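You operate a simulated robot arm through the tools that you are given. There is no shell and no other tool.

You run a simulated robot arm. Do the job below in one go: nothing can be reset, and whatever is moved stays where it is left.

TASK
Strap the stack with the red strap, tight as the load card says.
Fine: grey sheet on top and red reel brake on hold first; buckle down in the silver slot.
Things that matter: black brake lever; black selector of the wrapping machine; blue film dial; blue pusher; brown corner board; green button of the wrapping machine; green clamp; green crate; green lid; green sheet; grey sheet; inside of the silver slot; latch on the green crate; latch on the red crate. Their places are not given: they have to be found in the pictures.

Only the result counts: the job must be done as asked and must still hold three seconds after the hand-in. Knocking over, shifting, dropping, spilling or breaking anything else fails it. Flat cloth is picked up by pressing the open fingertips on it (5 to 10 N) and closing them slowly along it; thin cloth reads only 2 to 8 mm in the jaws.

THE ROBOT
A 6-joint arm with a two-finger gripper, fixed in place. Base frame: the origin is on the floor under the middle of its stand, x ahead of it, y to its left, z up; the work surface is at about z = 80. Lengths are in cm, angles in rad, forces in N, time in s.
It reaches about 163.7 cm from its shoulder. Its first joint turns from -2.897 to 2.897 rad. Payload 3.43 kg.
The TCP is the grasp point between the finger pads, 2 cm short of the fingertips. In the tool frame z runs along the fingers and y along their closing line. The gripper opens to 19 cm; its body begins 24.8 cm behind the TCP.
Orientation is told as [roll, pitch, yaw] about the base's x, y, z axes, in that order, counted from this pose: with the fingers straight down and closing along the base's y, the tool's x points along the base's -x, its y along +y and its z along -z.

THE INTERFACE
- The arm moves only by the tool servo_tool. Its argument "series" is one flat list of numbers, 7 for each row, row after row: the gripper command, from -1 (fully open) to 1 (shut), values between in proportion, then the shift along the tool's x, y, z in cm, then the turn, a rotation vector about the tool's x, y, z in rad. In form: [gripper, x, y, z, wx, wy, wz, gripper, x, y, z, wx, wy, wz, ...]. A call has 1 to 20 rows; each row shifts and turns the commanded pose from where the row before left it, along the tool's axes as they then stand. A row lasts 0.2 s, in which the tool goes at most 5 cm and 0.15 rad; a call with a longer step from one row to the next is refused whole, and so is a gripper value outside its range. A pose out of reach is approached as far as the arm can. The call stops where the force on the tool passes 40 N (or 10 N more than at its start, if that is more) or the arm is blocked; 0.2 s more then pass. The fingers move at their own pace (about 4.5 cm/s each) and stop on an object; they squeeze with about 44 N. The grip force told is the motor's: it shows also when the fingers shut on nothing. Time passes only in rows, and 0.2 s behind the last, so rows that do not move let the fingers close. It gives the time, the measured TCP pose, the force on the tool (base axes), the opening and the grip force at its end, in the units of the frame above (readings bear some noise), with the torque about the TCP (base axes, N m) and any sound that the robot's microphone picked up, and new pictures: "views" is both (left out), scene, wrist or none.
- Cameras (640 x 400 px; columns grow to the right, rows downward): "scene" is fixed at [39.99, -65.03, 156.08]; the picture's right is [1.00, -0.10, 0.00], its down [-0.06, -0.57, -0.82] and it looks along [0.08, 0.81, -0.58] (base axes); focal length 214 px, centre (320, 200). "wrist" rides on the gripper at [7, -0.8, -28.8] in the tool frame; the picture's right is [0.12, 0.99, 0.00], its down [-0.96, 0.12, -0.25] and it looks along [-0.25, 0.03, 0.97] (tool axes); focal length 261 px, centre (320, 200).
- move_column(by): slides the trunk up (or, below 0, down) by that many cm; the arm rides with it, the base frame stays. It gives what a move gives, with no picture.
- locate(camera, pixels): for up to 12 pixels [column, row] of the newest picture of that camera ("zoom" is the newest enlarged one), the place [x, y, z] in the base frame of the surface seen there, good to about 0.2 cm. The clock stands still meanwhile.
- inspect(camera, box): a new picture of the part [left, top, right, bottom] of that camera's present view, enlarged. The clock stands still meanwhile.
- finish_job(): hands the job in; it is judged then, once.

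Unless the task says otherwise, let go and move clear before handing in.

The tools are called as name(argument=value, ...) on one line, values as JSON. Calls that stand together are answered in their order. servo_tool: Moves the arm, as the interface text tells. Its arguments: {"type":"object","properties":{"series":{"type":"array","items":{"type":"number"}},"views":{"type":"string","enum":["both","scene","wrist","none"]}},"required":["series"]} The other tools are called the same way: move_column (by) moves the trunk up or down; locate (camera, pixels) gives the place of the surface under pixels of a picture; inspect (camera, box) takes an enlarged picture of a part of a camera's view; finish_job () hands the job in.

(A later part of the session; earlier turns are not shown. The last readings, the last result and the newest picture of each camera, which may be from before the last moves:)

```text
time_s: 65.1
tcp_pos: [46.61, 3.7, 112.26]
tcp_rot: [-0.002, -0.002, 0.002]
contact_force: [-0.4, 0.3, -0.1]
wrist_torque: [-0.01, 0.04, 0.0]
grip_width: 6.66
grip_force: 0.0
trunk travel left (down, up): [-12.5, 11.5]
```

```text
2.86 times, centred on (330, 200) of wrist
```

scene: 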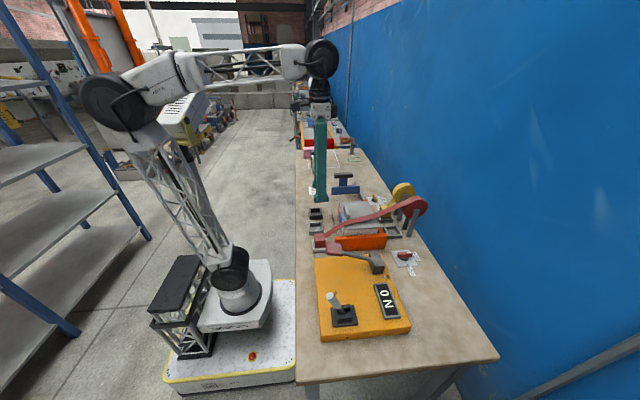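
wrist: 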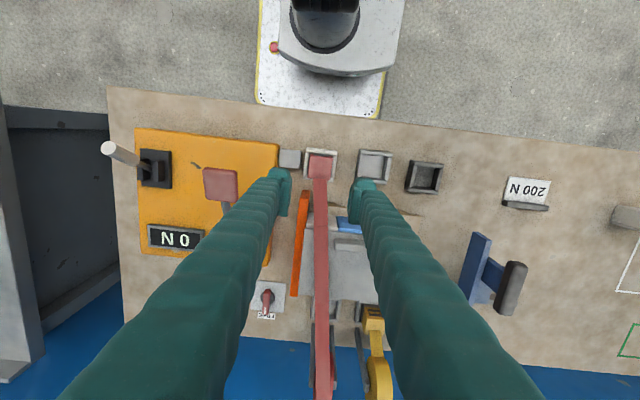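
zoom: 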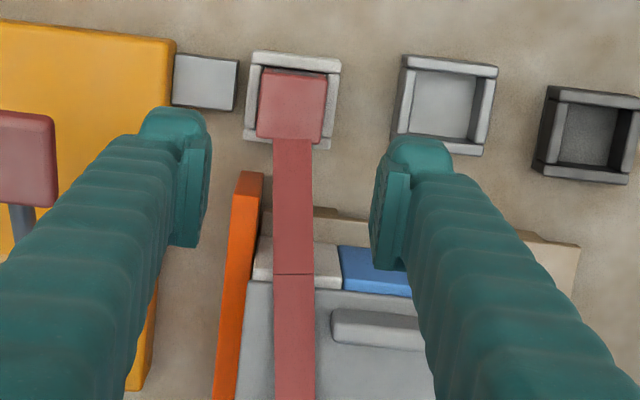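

The buckle sits in the silver slot with the strap over the sheet, and the red knob is clear to see. Next I'll go above the red knob (about 82.8,−6.1) to turn it to HOLD.

servo_tool(series=[0.3, -4, -1.2, 0, 0, 0, 0, 0.3, -4.5, -1.2, 0, 0, 0, 0, 0.3, -4.5, -1.2, 0, 0, 0, 0, 0.3, -4.5, -1.2, 0, 0, 0, 0, 0.3, -4.5, -1.2, 0, 0, 0, 0, 0.3, -4.5, -1.2, 0, 0, 0, 0, 0.3, -4.5, -1.2, 0, 0, 0, 0, 0.3, -4.5, -1.2, 0, 0, 0, 0, 0.5, 0, 0, 4, 0, 0, 0, 0.5, 0, 0, 4, 0, 0, 0, 0.5, 0, 0, 4, 0, 0, 0, 0.5, 0, 0, 0, 0, 0, 0], views="both")

```text
time_s: 67.7
tcp_pos: [82.05, -5.98, 100.26]
tcp_rot: [0.0, -0.002, 0.001]
contact_force: [0.6, -0.3, 0.3]
wrist_torque: [-0.03, -0.01, -0.03]
grip_width: 4.75
grip_force: 0.1
trunk travel left (down, up): [-12.5, 11.5]
```

scene: 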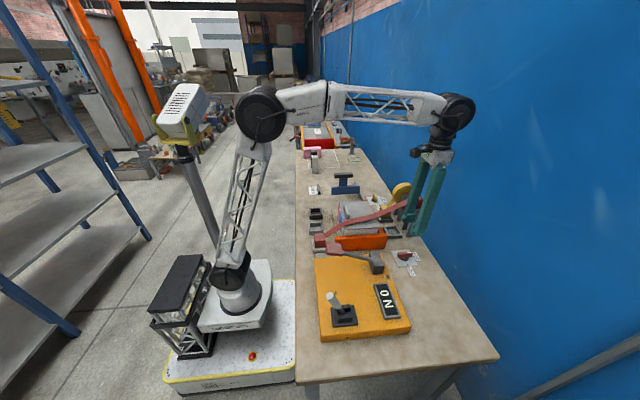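
wrist: 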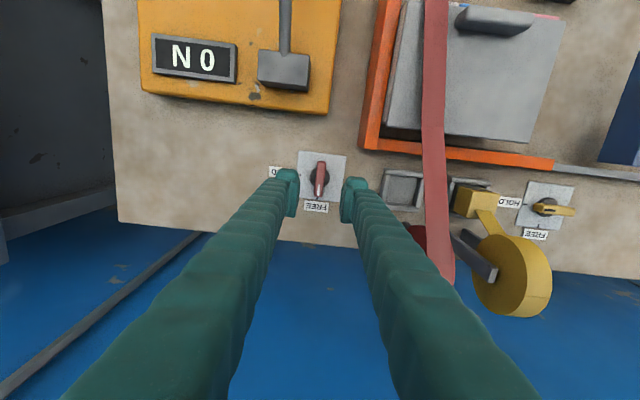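

inspect(camera="wrist", box=[280, 140, 370, 220])

locate(camera="wrist", pixels=[[320, 162], [320, 170], [320, 180], [319, 190], [319, 195], [316, 180], [324, 180], [328, 180], [311, 181], [320, 166], [321, 172], [335, 165]])

inspect(camera="scene", box=[385, 240, 435, 275])

```text
5.00 times, centred on (325, 180) of wrist
```

zoom: 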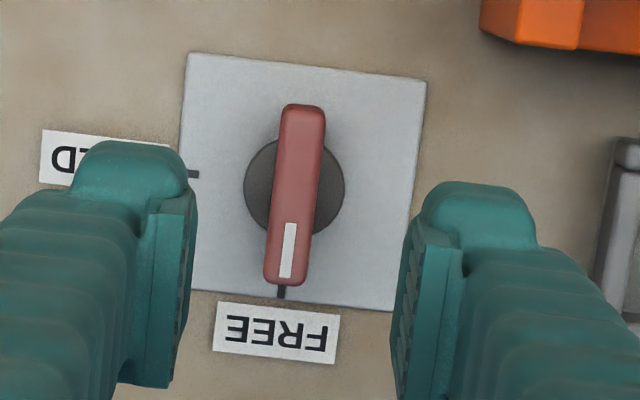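

```text
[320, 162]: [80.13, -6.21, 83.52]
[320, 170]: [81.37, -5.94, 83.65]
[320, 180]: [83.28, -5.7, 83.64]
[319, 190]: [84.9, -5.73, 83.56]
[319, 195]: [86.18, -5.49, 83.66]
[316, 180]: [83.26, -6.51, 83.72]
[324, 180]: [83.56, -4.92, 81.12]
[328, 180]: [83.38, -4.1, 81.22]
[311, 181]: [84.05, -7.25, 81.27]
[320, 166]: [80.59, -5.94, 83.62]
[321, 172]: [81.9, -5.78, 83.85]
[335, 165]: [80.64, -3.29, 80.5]
```

```text
11.43 times, centred on (410, 258) of scene
```

zoom: 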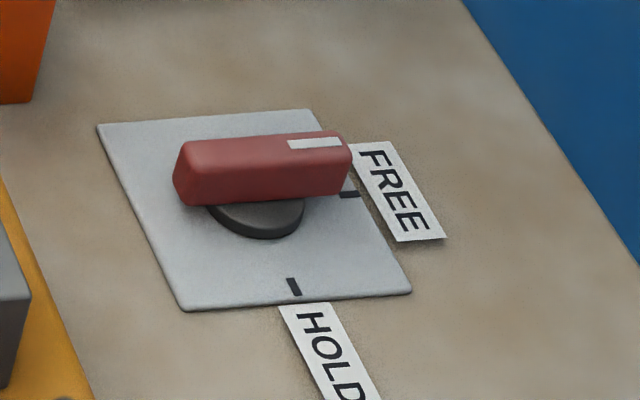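

The knob bar spans x 79.8–86.3 with its top at z 83.65, pivoting at about (83.15,−5.75), with the white mark toward FREE (+x). I'll align over the pivot and descend around the bar.

servo_tool(series=[0.5, -1.1, 0.2, 0, 0, 0, 0, 0.5, 0, 0, 4, 0, 0, 0, 0.5, 0, 0, 4, 0, 0, 0, 0.5, 0, 0, 4, 0, 0, 0, 0.5, 0, 0, 2, 0, 0, 0, 0.5, 0, 0, 0, 0, 0, 0], views="wrist")

inspect(camera="wrist", box=[270, 140, 370, 240])

```text
time_s: 69.1
tcp_pos: [83.15, -5.86, 86.31]
tcp_rot: [-0.001, -0.003, 0.002]
contact_force: [-0.3, 0.4, 0.5]
wrist_torque: [-0.01, 0.01, -0.04]
grip_width: 4.79
grip_force: 0.0
trunk travel left (down, up): [-12.5, 11.5]
```

wrist: 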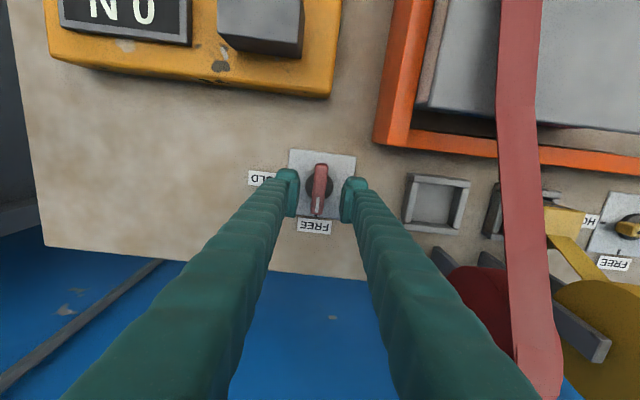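

```text
4.00 times, centred on (320, 190) of wrist
```

zoom: 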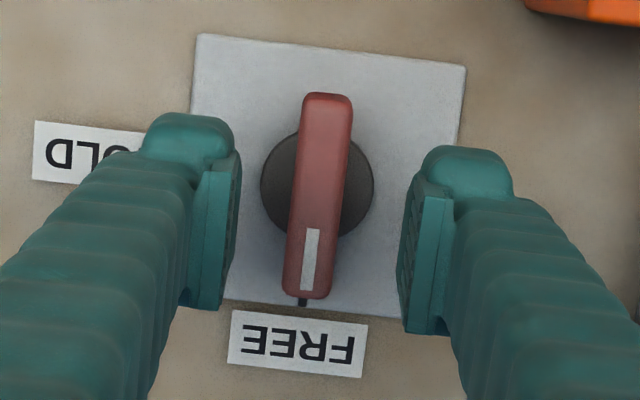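

The bar is centred between the fingertips. I'll go down to z≈83.6 and close on it.

servo_tool(series=[0.5, 0, 0, 1, 0, 0, 0, 0.5, 0, 0, 1, 0, 0, 0, 0.5, 0, 0, 0.7, 0, 0, 0, 0.5, 0, 0, 0, 0, 0, 0, 1, 0, 0, 0, 0, 0, 0, 1, 0, 0, 0, 0, 0, 0, 1, 0, 0, 0, 0, 0, 0, 1, 0, 0, 0, 0, 0, 0], views="wrist")

```text
time_s: 70.9
tcp_pos: [83.22, -6.21, 83.53]
tcp_rot: [-0.002, -0.003, 0.001]
contact_force: [-0.5, -6.0, -3.0]
wrist_torque: [-0.06, -0.04, 0.05]
grip_width: 1.5
grip_force: 44.6
trunk travel left (down, up): [-12.5, 11.5]
```

wrist: 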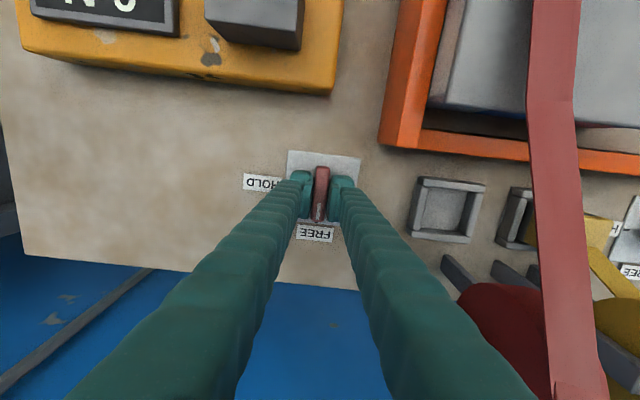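

The bar is gripped (1.5 cm) with a −6 N side load, so the true pivot is about y −6.2. I'll shift to relieve that, then begin turning clockwise (toward HOLD) in small steps.

servo_tool(series=[1, 0, -0.3, 0, 0, 0, 0, 1, 0, 0, 0, 0, 0, 0.1, 1, 0, 0, 0, 0, 0, 0.1, 1, 0, 0, 0, 0, 0, 0.1, 1, 0, 0, 0, 0, 0, 0.1, 1, 0, 0, 0, 0, 0, 0], views="wrist")

```text
time_s: 72.3
tcp_pos: [83.21, -6.07, 83.49]
tcp_rot: [0.0, -0.003, -0.402]
contact_force: [-0.2, 25.7, -8.0]
wrist_torque: [0.26, 0.07, -0.07]
grip_width: 1.53
grip_force: 45.1
trunk travel left (down, up): [-12.5, 11.5]
```

wrist: 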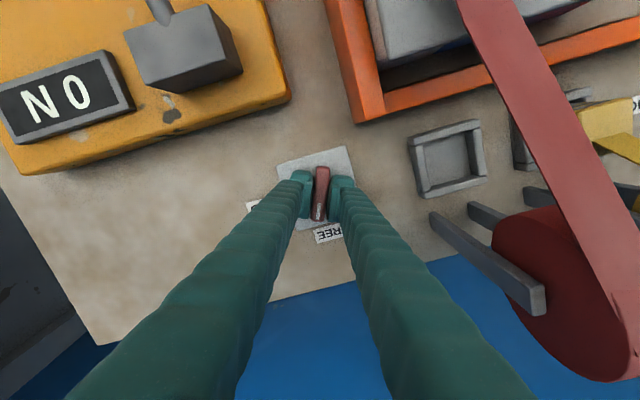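

At −0.40 rad the tool feels +25.7 N in y, so my last shift overdid it. I'll yield about 0.12 cm back along the closing direction and recheck.

servo_tool(series=[1, 0.03, 0.12, 0, 0, 0, 0, 1, 0, 0, 0, 0, 0, 0], views="none")

```text
time_s: 72.9
tcp_pos: [83.24, -6.14, 83.48]
tcp_rot: [-0.002, 0.0, -0.398]
contact_force: [-2.1, 17.5, -7.8]
wrist_torque: [0.17, 0.12, -0.02]
grip_width: 1.47
grip_force: 44.5
trunk travel left (down, up): [-12.5, 11.5]
```

That dropped it to 17.5 N, about 65 N/cm. I'll yield 0.24 cm more and lift the slight downward load.

servo_tool(series=[1, 0, 0.24, -0.05, 0, 0, 0, 1, 0, 0, 0, 0, 0, 0], views="none")

```text
time_s: 73.5
tcp_pos: [83.18, -6.03, 83.5]
tcp_rot: [-0.002, -0.001, -0.4]
contact_force: [-15.7, -8.5, -14.7]
wrist_torque: [-0.11, 0.05, 0.07]
grip_width: 1.5
grip_force: 44.9
trunk travel left (down, up): [-12.5, 11.5]
```

Now the load is −14 N along the closing line, 11 N along the bar and −15 N in z. I'll give way about 0.1 cm in each.

servo_tool(series=[1, 0.1, -0.13, 0.1, 0, 0, 0, 1, 0, 0, 0, 0, 0, 0], views="none")

```text
time_s: 74.1
tcp_pos: [83.1, -6.0, 83.56]
tcp_rot: [-0.001, -0.004, -0.4]
contact_force: [-6.0, -24.0, -6.5]
wrist_torque: [-0.17, 0.12, 0.06]
grip_width: 1.5
grip_force: 44.3
trunk travel left (down, up): [-12.5, 11.5]
```

The reading looks delayed against the command, so I'll hold still and read again.

servo_tool(series=[1, 0, 0, 0, 0, 0, 0, 1, 0, 0, 0, 0, 0, 0, 1, 0, 0, 0, 0, 0, 0], views="wrist")

```text
time_s: 74.9
tcp_pos: [83.16, -6.04, 83.49]
tcp_rot: [0.001, -0.004, -0.401]
contact_force: [1.2, -30.5, 0.4]
wrist_torque: [-0.28, -0.15, 0.06]
grip_width: 1.51
grip_force: 44.6
trunk travel left (down, up): [-12.5, 11.5]
```

wrist: 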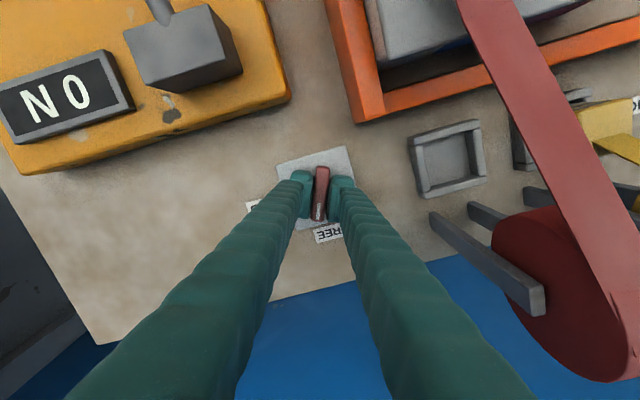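

The arm holds its position stiffly, so small offsets give large loads. I'll loosen the fingers a little (about 1.9 cm) so the bar has play and can be turned without side load.

servo_tool(series=[0.8, 0, 0, 0, 0, 0, 0, 0.8, 0, 0, 0, 0, 0, 0, 0.8, 0, 0, 0, 0, 0, 0], views="wrist")

inspect(camera="wrist", box=[270, 140, 370, 240])

```text
time_s: 75.7
tcp_pos: [83.17, -5.93, 83.49]
tcp_rot: [-0.001, -0.004, -0.399]
contact_force: [0.6, -0.2, -0.2]
wrist_torque: [-0.01, -0.03, 0.0]
grip_width: 1.89
grip_force: 0.1
trunk travel left (down, up): [-12.5, 11.5]
```

wrist: 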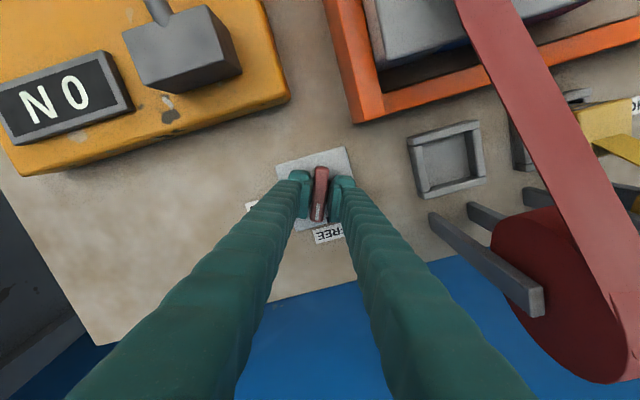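

```text
4.00 times, centred on (320, 190) of wrist
```

zoom: 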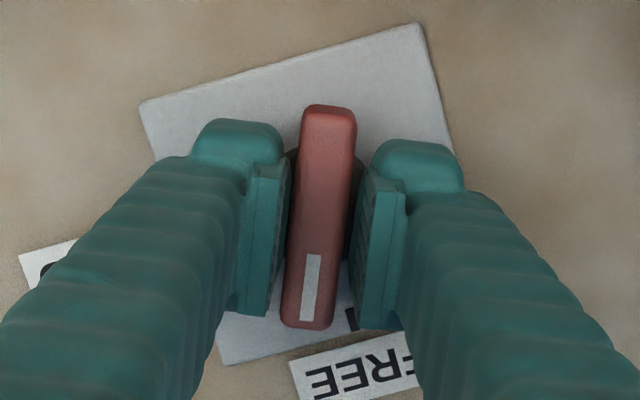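

With 1.9 cm opening all loads vanished and the knob kept its turned angle (about 0.4 rad). I'll turn on with this loose hold.

servo_tool(series=[0.8, 0, -0.05, 0, 0, 0, 0.1, 0.8, 0, 0, 0, 0, 0, 0.1, 0.8, 0, 0, 0, 0, 0, 0.1, 0.8, 0, 0, 0, 0, 0, 0.1, 0.8, 0, 0, 0, 0, 0, 0.1, 0.8, 0, 0, 0, 0, 0, 0.1, 0.8, 0, 0, 0, 0, 0, 0], views="wrist")

inspect(camera="wrist", box=[270, 140, 370, 240])

```text
time_s: 77.3
tcp_pos: [83.13, -6.0, 83.44]
tcp_rot: [0.002, -0.001, -1.0]
contact_force: [-1.3, -0.9, -0.6]
wrist_torque: [-0.04, 0.01, 0.04]
grip_width: 1.99
grip_force: 0.9
trunk travel left (down, up): [-12.5, 11.5]
```

wrist: 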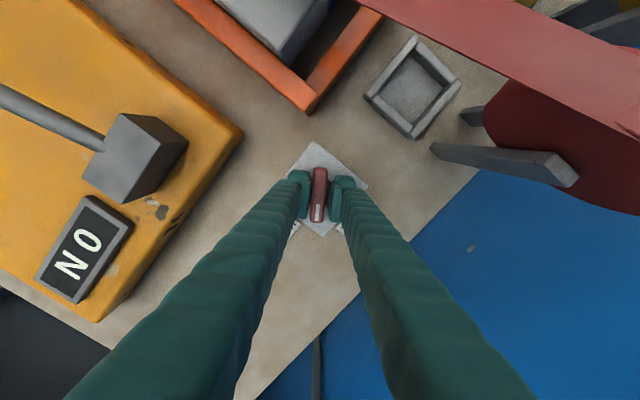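

```text
4.00 times, centred on (320, 190) of wrist
```

zoom: 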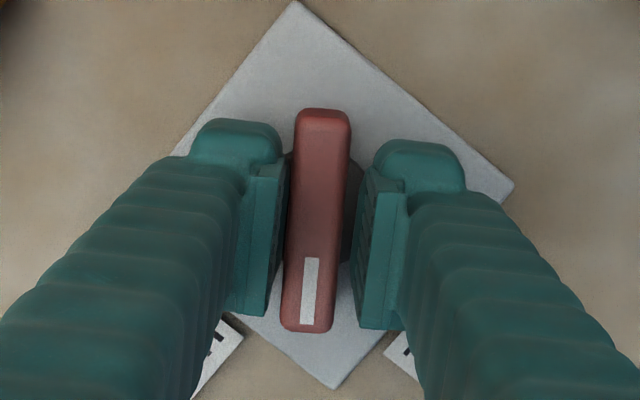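

The knob follows to about −1.0 rad with almost no load. I'll turn to −1.57 and check the alignment.

servo_tool(series=[0.8, 0, 0, 0, 0, 0, 0.1, 0.8, 0, 0, 0, 0, 0, 0.1, 0.8, 0, 0, 0, 0, 0, 0.1, 0.8, 0, 0, 0, 0, 0, 0.1, 0.8, 0, 0, 0, 0, 0, 0.1, 0.8, 0, 0, 0, 0, 0, 0.07, 0.8, 0, 0, 0, 0, 0, 0], views="both")

inspect(camera="wrist", box=[270, 140, 370, 240])

inspect(camera="scene", box=[385, 230, 435, 280])

```text
time_s: 78.9
tcp_pos: [83.14, -5.91, 83.47]
tcp_rot: [0.002, 0.0, -1.57]
contact_force: [-0.3, 0.6, 0.5]
wrist_torque: [-0.01, 0.0, -0.02]
grip_width: 1.9
grip_force: 0.3
trunk travel left (down, up): [-12.5, 11.5]
```

scene: 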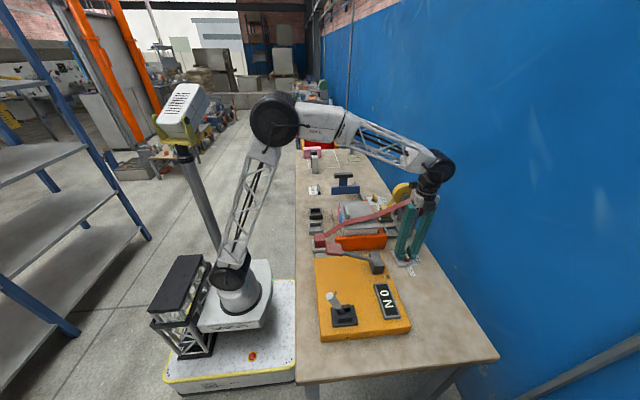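
wrist: 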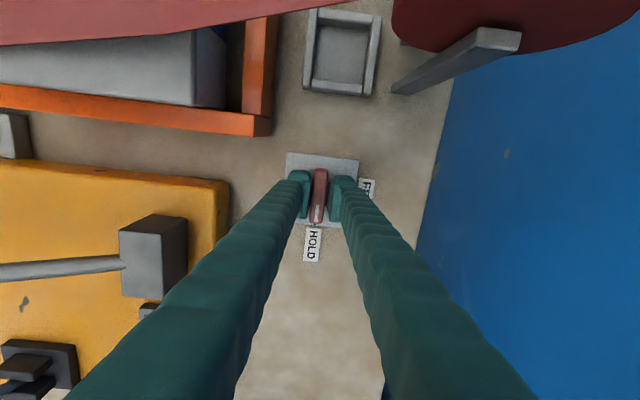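

```text
4.00 times, centred on (320, 190) of wrist
```

zoom: 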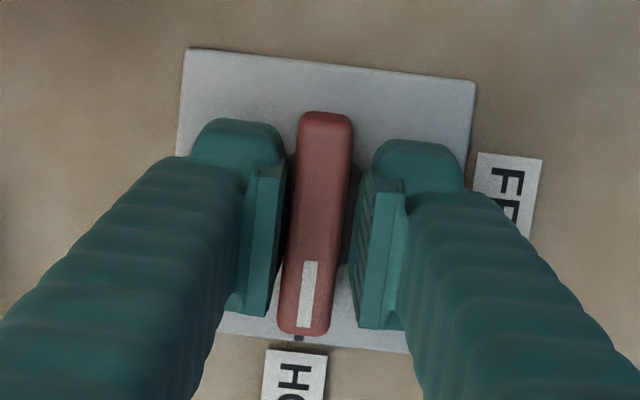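

```text
8.00 times, centred on (410, 255) of scene
```

zoom: 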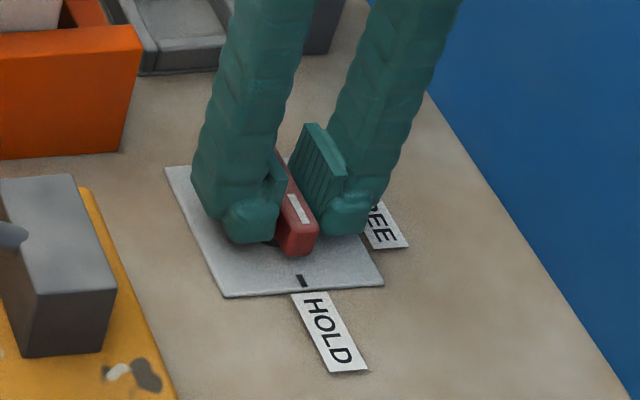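

The white mark now lines up with the HOLD tick (zoom 300,337), a full quarter turn from FREE. I'll open and rise straight up.

servo_tool(series=[0.5, 0, 0, 0, 0, 0, 0, 0.5, 0, 0, 0, 0, 0, 0, 0.5, 0, 0, -1, 0, 0, 0, 0.5, 0, 0, -2, 0, 0, 0, 0.5, 0, 0, -4, 0, 0, 0, 0.5, 0, 0, -4, 0, 0, 0, 0.5, 0, 0, -4, 0, 0, 0, 0.5, 0, 0, -4, 0, 0, 0, 0.5, 0, 0, -4, 0, 0, 0, 0.5, 0, 0, -4, 0, 0, 0, 0.5, 0, 0, 0, 0, 0, 0], views="both")

inspect(camera="scene", box=[300, 210, 435, 290])

inspect(camera="wrist", box=[270, 130, 370, 230])

```text
time_s: 81.3
tcp_pos: [83.05, -5.91, 110.5]
tcp_rot: [0.002, -0.002, -1.57]
contact_force: [-1.2, 0.4, -0.4]
wrist_torque: [-0.01, 0.0, 0.0]
grip_width: 4.75
grip_force: 0.0
trunk travel left (down, up): [-12.5, 11.5]
```

scene: 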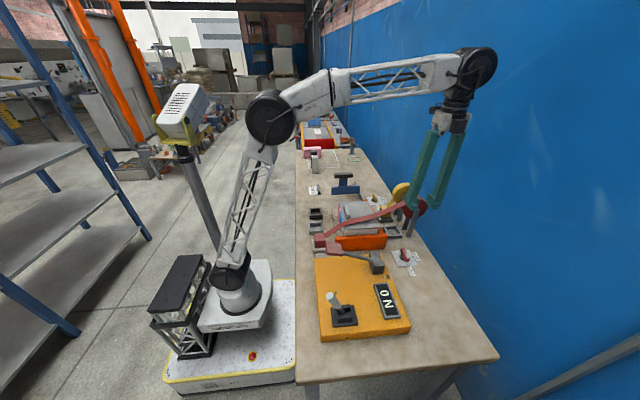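
wrist: 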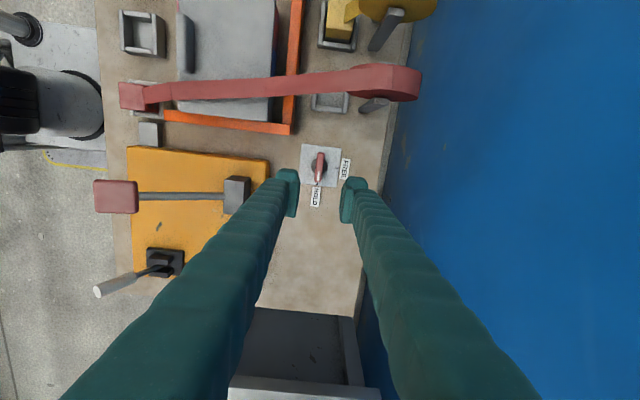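

```text
4.74 times, centred on (368, 250) of scene
```

zoom: 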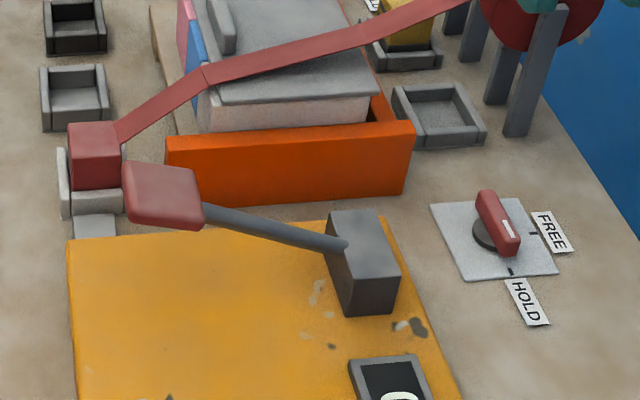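

```text
4.00 times, centred on (320, 180) of wrist
```

zoom: 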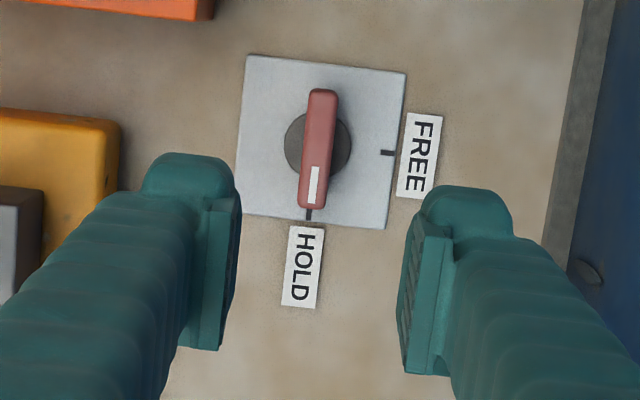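

The red knob is on HOLD. Now I'll study the tensioner: lever with red pad, readout, and the black-based lever with the pale handle.

inspect(camera="wrist", box=[80, 130, 280, 310])

inspect(camera="scene", box=[310, 240, 415, 345])

locate(camera="wrist", pixels=[[100, 185], [130, 185], [115, 197], [115, 211], [118, 183], [137, 197], [180, 196], [215, 196], [236, 196], [230, 180], [98, 291], [155, 268]])

```text
2.22 times, centred on (180, 220) of wrist
```

zoom: 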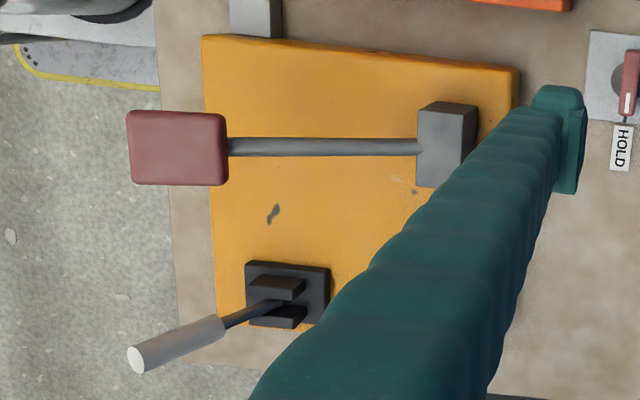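

```text
3.81 times, centred on (362, 292) of scene
```

zoom: 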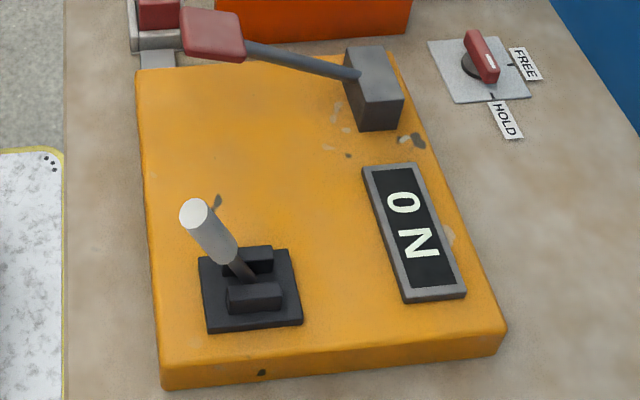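

```text
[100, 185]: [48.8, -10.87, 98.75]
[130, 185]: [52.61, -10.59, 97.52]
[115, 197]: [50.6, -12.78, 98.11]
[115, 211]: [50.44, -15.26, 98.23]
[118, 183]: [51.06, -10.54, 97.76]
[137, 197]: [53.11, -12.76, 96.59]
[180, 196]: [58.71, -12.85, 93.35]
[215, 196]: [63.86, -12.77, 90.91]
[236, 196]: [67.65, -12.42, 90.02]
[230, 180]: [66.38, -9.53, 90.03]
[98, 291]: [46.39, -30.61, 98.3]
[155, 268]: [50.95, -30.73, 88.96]
```

The readout still shows 0 N. The red pad (50.6,−12.8,98) is on a long arm, and the pale-handled lever on the black base leans toward −x with its tip at (46.4,−30.6,98.3). I'll move over there for a closer view of how each is built.

servo_tool(series=[0.37, -2, -3, -0.5, 0, 0, 0, 0.37, -2, -3.5, 0, 0, 0, 0, 0.37, -2, -4, 0, 0, 0, 0, 0.37, -2, -4, 0, 0, 0, 0, 0.37, -2, -4, 0, 0, 0, 0, 0.37, -2, -3.5, 0, 0, 0, 0, 0.37, 0, 0, 0, 0, 0, 0], views="both")

inspect(camera="wrist", box=[160, 100, 480, 400])

```text
time_s: 82.9
tcp_pos: [61.11, -17.86, 110.85]
tcp_rot: [0.003, -0.001, -1.571]
contact_force: [0.6, -0.8, 0.1]
wrist_torque: [-0.04, -0.01, -0.03]
grip_width: 5.98
grip_force: 0.2
trunk travel left (down, up): [-12.5, 11.5]
```

scene: 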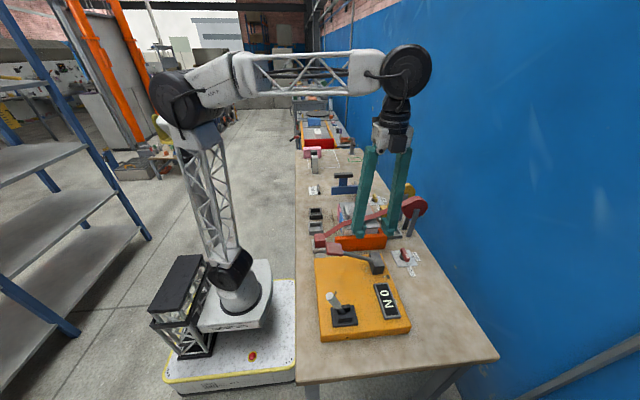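
wrist: 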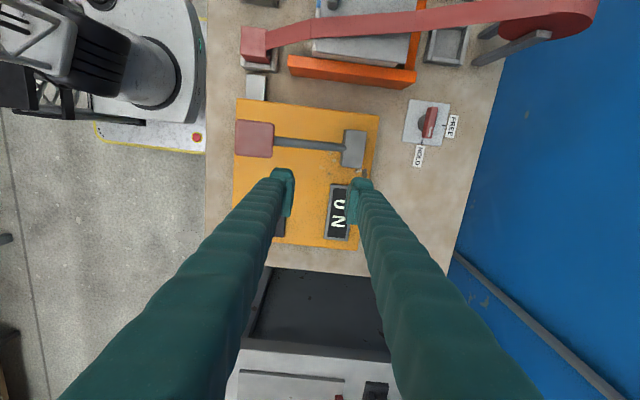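

```text
1.33 times, centred on (320, 250) of wrist
```

zoom: 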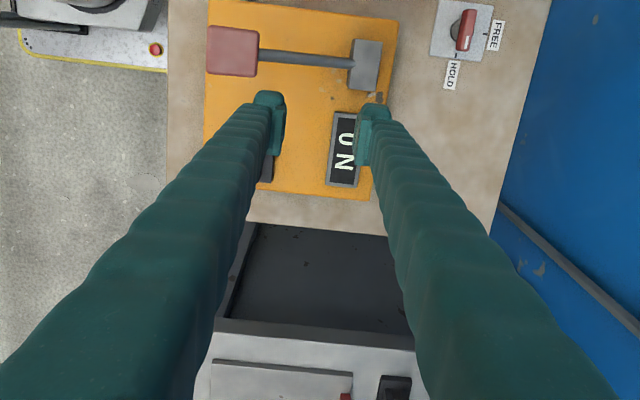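

Readout unchanged. I'll move above the pale-handled lever so it shows between the fingers.

servo_tool(series=[0.2, -3.2, -3.2, 0, 0, 0, 0, 0.2, -3.2, -3.2, 0, 0, 0, 0, 0.2, -3.2, -3.2, 0, 0, 0, 0, 0.2, -3.2, -3.2, 0, 0, 0, 0, 0.2, 0, 0, 0, 0, 0, 0], views="both")

inspect(camera="wrist", box=[220, 90, 420, 250])

inspect(camera="scene", box=[310, 240, 415, 345])

```text
time_s: 84.1
tcp_pos: [48.27, -30.64, 110.9]
tcp_rot: [0.003, -0.001, -1.568]
contact_force: [0.5, -0.4, 0.8]
wrist_torque: [0.0, 0.02, 0.0]
grip_width: 7.6
grip_force: 0.1
trunk travel left (down, up): [-12.5, 11.5]
```

scene: 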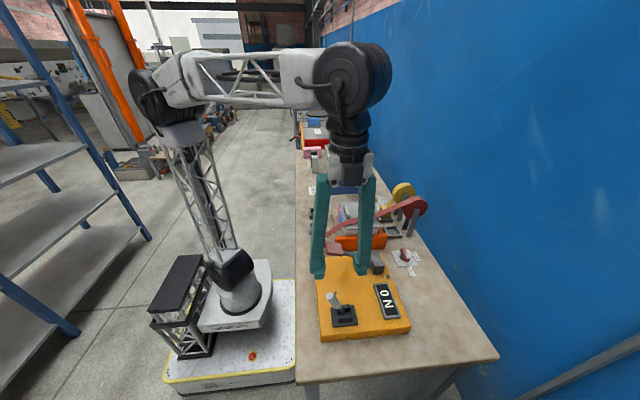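
wrist: 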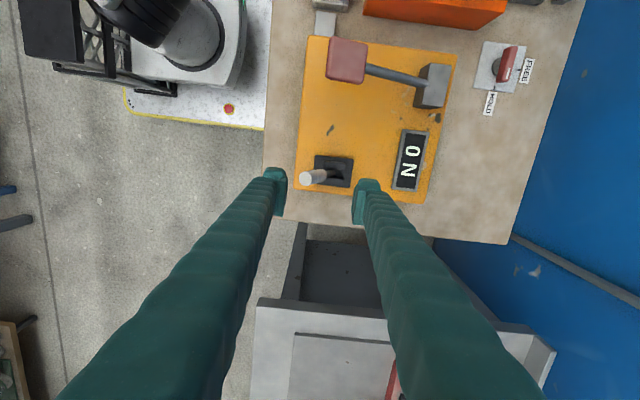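

```text
2.50 times, centred on (320, 170) of wrist
```

zoom: 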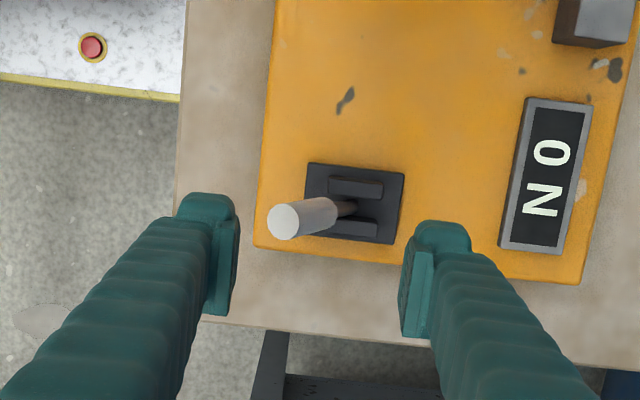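

```text
3.81 times, centred on (362, 292) of scene
```

zoom: 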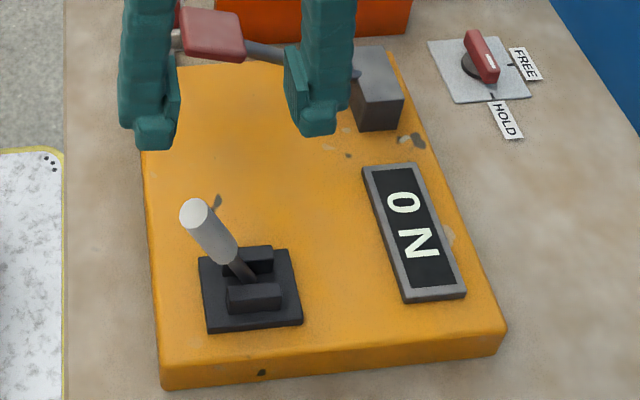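

locate(camera="wrist", pixels=[[302, 178], [306, 178], [312, 176], [318, 175], [323, 174], [330, 173], [316, 171], [340, 162], [338, 181], [352, 165], [318, 160], [310, 180]])

locate(camera="scene", pixels=[[329, 296], [332, 300], [335, 304], [337, 308], [339, 311], [344, 319], [336, 325], [331, 309], [366, 300]])

```text
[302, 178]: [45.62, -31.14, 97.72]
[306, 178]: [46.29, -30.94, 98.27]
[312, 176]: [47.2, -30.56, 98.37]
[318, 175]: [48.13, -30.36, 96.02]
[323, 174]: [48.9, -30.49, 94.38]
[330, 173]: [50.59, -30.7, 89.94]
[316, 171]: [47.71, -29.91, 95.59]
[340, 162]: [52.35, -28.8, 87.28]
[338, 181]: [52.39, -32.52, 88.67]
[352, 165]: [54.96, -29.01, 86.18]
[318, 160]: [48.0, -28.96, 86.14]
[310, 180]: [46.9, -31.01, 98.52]
```

```text
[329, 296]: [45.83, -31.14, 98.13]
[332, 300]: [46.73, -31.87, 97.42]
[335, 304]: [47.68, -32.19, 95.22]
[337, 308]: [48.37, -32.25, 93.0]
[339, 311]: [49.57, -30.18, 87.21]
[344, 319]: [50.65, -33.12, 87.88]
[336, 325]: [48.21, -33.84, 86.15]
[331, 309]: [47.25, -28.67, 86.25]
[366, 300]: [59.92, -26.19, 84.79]
```

The handle leans about 25° toward −x: tip at (46.5,−30.8,98.4), pivot near (51.7,87). I'll lower an open fork around the grip so either finger can push it, keeping the tips above the base.

servo_tool(series=[0.05, 0, 0, 0, 0, 0, 0, 0.05, 0, 0, 3, 0, 0, 0, 0.05, 0, 0, 4, 0, 0, 0, 0.05, 0, 0, 4, 0, 0, 0, 0.05, 0, 0, 3, 0, 0, 0, 0.05, 0, 0, 0, 0, 0, 0], views="both")

inspect(camera="scene", box=[310, 240, 415, 345])

```text
time_s: 85.5
tcp_pos: [48.32, -30.8, 96.84]
tcp_rot: [0.004, -0.001, -1.57]
contact_force: [0.2, 0.1, 0.0]
wrist_torque: [0.0, 0.01, -0.03]
grip_width: 9.02
grip_force: 0.2
trunk travel left (down, up): [-12.5, 11.5]
```

scene: 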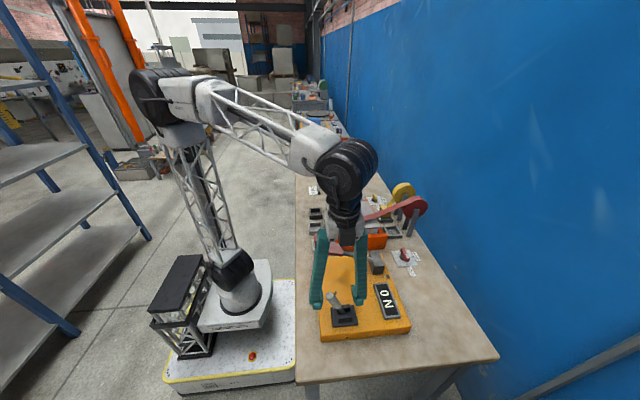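
wrist: 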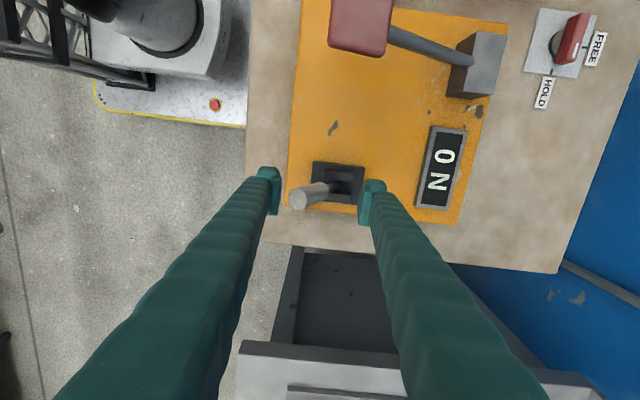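

```text
3.81 times, centred on (362, 292) of scene
```

zoom: 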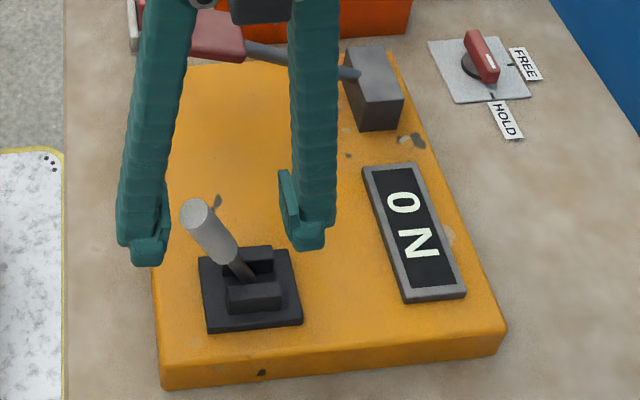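

The fork straddles the handle. I'll push it gently toward +x and watch force, sound and the readout.

servo_tool(series=[0.05, 0, 0.5, 0, 0, 0, 0, 0.05, 0, 0.5, 0, 0, 0, 0, 0.05, 0, 0.5, 0, 0, 0, 0, 0.05, 0, 0.5, 0, 0, 0, 0, 0.05, 0, 0.5, 0, 0, 0, 0, 0.05, 0, 0, 0, 0, 0, 0], views="both")

inspect(camera="scene", box=[310, 240, 415, 345])

```text
time_s: 86.9
tcp_pos: [50.93, -30.84, 97.1]
tcp_rot: [0.003, -0.001, -1.569]
contact_force: [-1.6, -0.8, 1.0]
wrist_torque: [0.01, 0.01, -0.01]
grip_width: 9.12
grip_force: 0.4
trunk travel left (down, up): [-12.5, 11.5]
```

scene: 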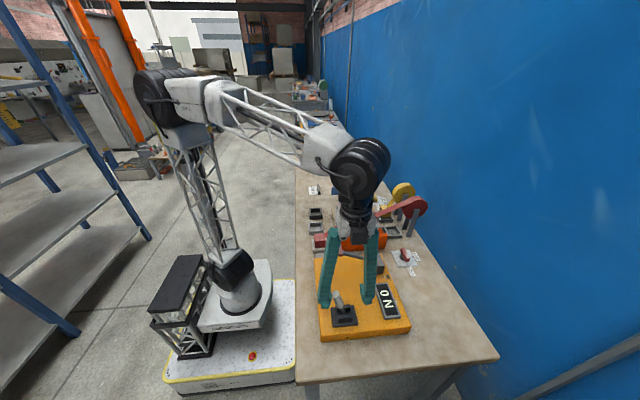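
wrist: 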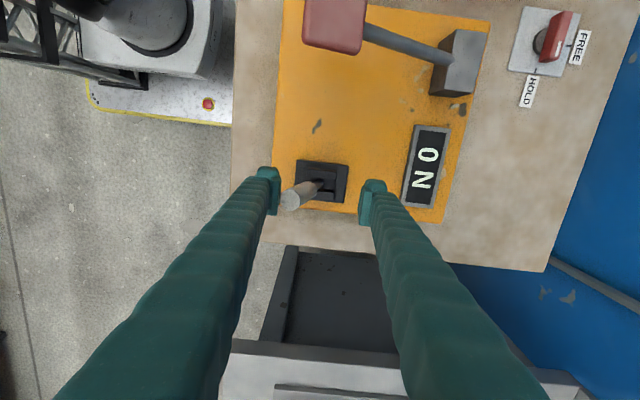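

```text
3.81 times, centred on (362, 292) of scene
```

zoom: 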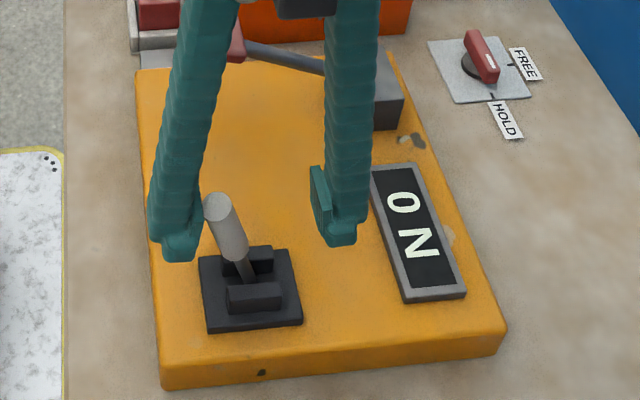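

The handle moves with only 1.6 N and the readout stays at 0. I'll push further.

servo_tool(series=[0.05, 0, 0.7, 0, 0, 0, 0, 0.05, 0, 0.7, 0, 0, 0, 0, 0.05, 0, 0.7, 0, 0, 0, 0, 0.05, 0, 0.7, 0, 0, 0, 0, 0.05, 0, 0.7, 0, 0, 0, 0, 0.05, 0, 0, 0, 0, 0, 0], views="both")

inspect(camera="scene", box=[310, 240, 415, 345])

```text
time_s: 88.3
tcp_pos: [54.35, -30.8, 96.98]
tcp_rot: [0.001, -0.002, -1.57]
contact_force: [-0.2, 1.4, 0.1]
wrist_torque: [0.0, 0.01, -0.01]
grip_width: 9.05
grip_force: 0.1
trunk travel left (down, up): [-12.5, 11.5]
```

scene: 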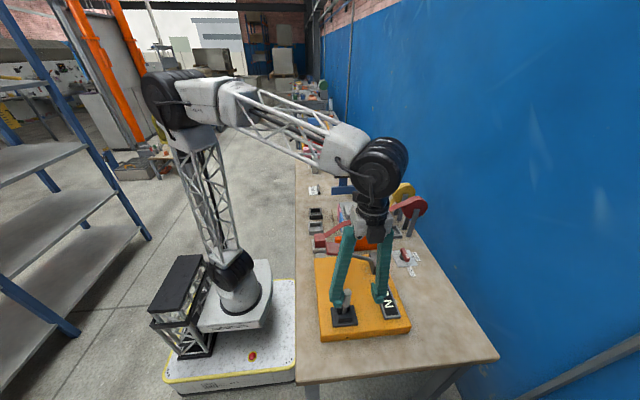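
wrist: 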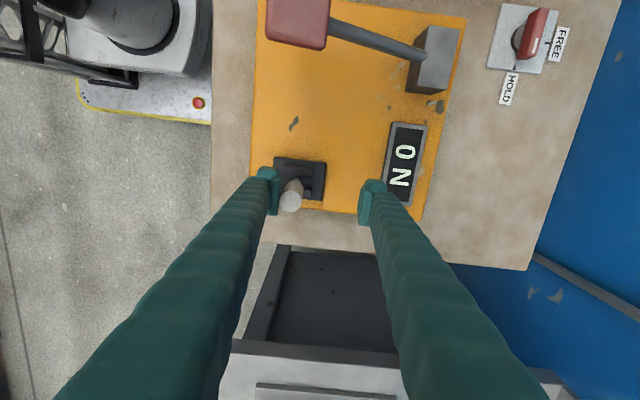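

```text
3.81 times, centred on (362, 292) of scene
```

zoom: 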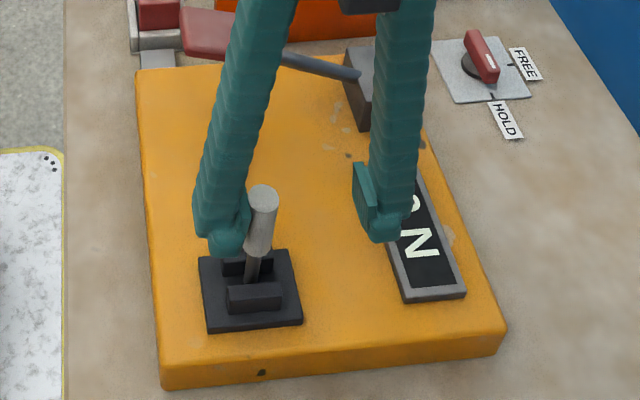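

The handle is now about upright and the readout still shows 0. I'll continue pushing toward +x.

servo_tool(series=[0.05, 0, 0.7, 0, 0, 0, 0, 0.05, 0, 0.7, 0, 0, 0, 0, 0.05, 0, 0.7, 0, 0, 0, 0, 0.05, 0, 0.7, 0, 0, 0, 0, 0.05, 0, 0.7, 0, 0, 0, 0, 0.05, 0, 0, 0, 0, 0, 0], views="both")

inspect(camera="wrist", box=[220, 90, 460, 250])

```text
time_s: 89.7
tcp_pos: [57.98, -30.75, 97.01]
tcp_rot: [0.004, -0.001, -1.57]
contact_force: [-0.4, 0.1, -1.0]
wrist_torque: [0.01, 0.03, -0.01]
grip_width: 9.02
grip_force: 0.0
trunk travel left (down, up): [-12.5, 11.5]
```

scene: 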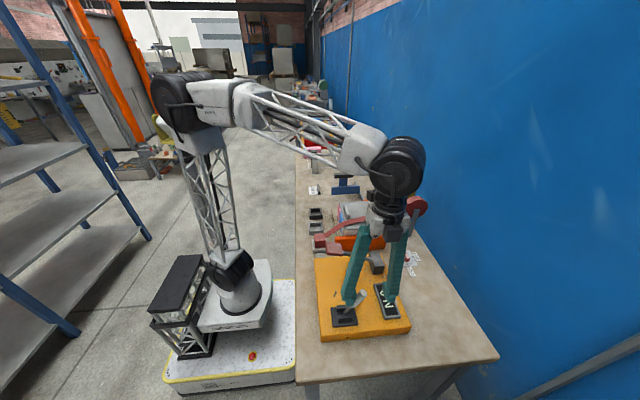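
wrist: 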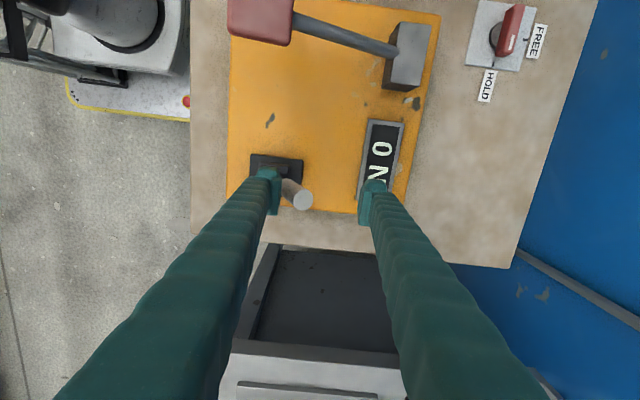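

```text
2.50 times, centred on (340, 170) of wrist
```

zoom: 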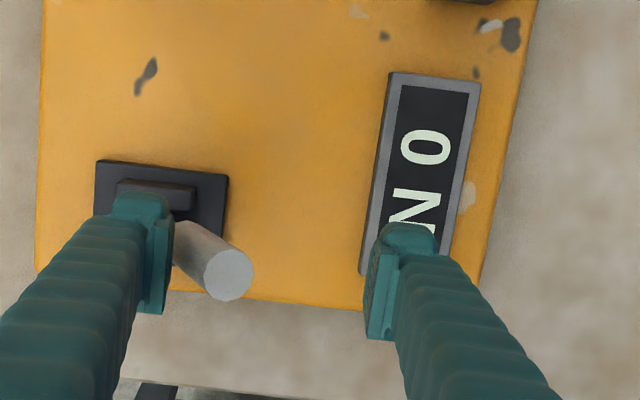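

The lever has passed to the +x side with no resistance and still 0 N. I'll push a little further to find the end of its travel.

servo_tool(series=[0.05, 0, 0.5, 0, 0, 0, 0, 0.05, 0, 0.5, 0, 0, 0, 0, 0.05, 0, 0.5, 0, 0, 0, 0, 0.05, 0, 0.5, 0, 0, 0, 0, 0.05, 0, 0, 0, 0, 0, 0], views="both")

inspect(camera="scene", box=[310, 240, 415, 345])

```text
time_s: 90.9
tcp_pos: [59.63, -30.71, 97.08]
tcp_rot: [0.001, -0.002, -1.572]
contact_force: [-35.0, 3.1, 0.7]
wrist_torque: [0.07, 0.41, -0.31]
grip_width: 11.09
grip_force: 17.7
trunk travel left (down, up): [-12.5, 11.5]
```

scene: 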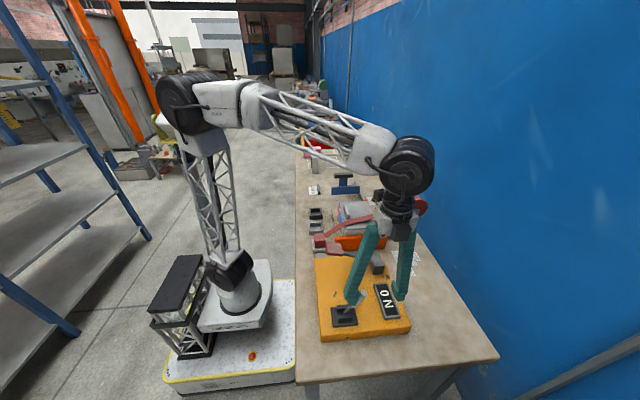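
wrist: 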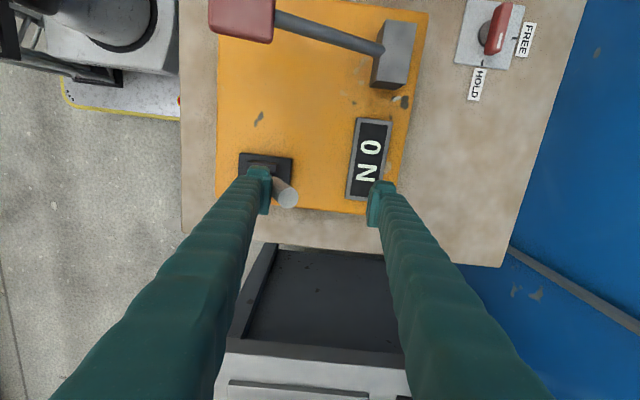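

```text
3.81 times, centred on (362, 292) of scene
```

zoom: 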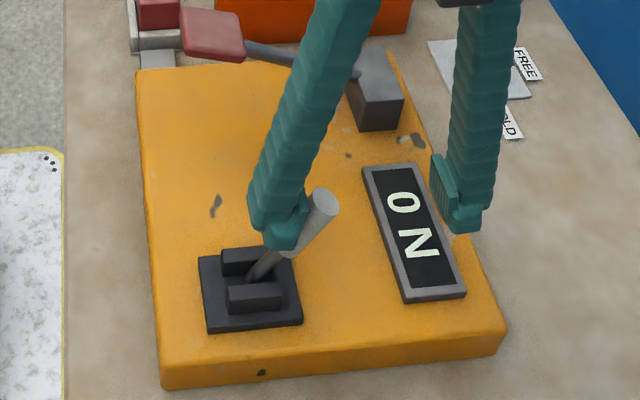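

The lever reached its end stop (35 N) and the readout still shows 0, so this forward stroke alone does nothing. I'll bring it back with the other finger to see if the return stroke counts.

servo_tool(series=[0.05, 0, -1, 0, 0, 0, 0, 0.05, 0, -1.5, 0, 0, 0, 0, 0.05, 0, -1.5, 0, 0, 0, 0, 0.05, 0, -1, 0, 0, 0, 0, 0.05, 0, -0.7, 0, 0, 0, 0, 0.05, 0, -0.7, 0, 0, 0, 0, 0.05, 0, -0.7, 0, 0, 0, 0, 0.05, 0, -0.7, 0, 0, 0, 0, 0.05, 0, -0.7, 0, 0, 0, 0, 0.05, 0, 0, 0, 0, 0, 0], views="both")

inspect(camera="scene", box=[310, 240, 415, 345])

```text
time_s: 93.1
tcp_pos: [51.33, -30.77, 96.94]
tcp_rot: [0.004, -0.002, -1.569]
contact_force: [1.6, 0.1, 1.2]
wrist_torque: [-0.03, 0.02, 0.05]
grip_width: 9.13
grip_force: 0.8
trunk travel left (down, up): [-12.5, 11.5]
```

scene: 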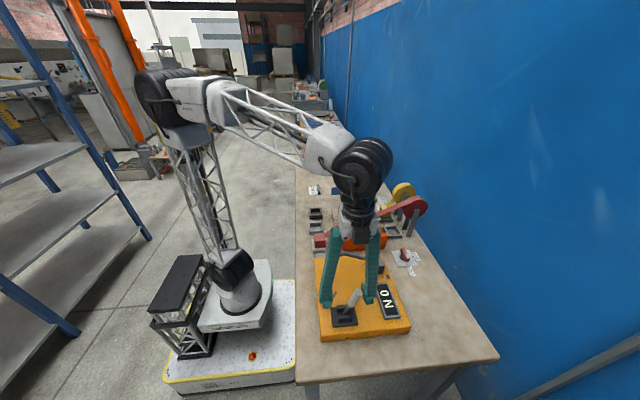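
wrist: 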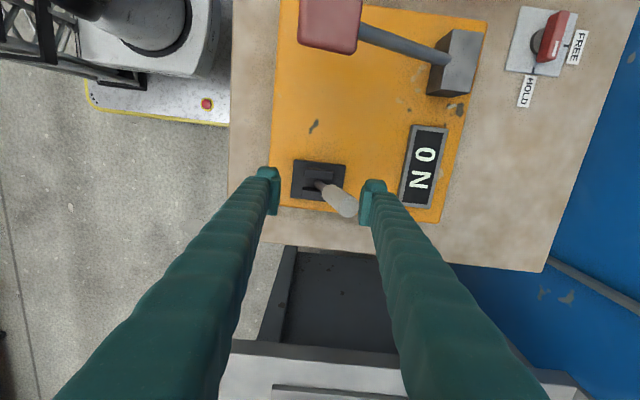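

```text
3.81 times, centred on (362, 292) of scene
```

zoom: 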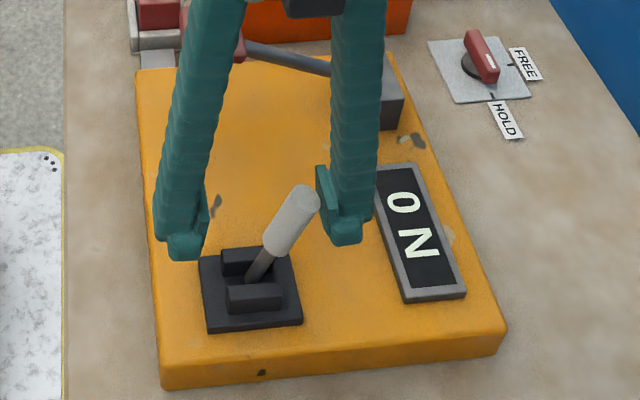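

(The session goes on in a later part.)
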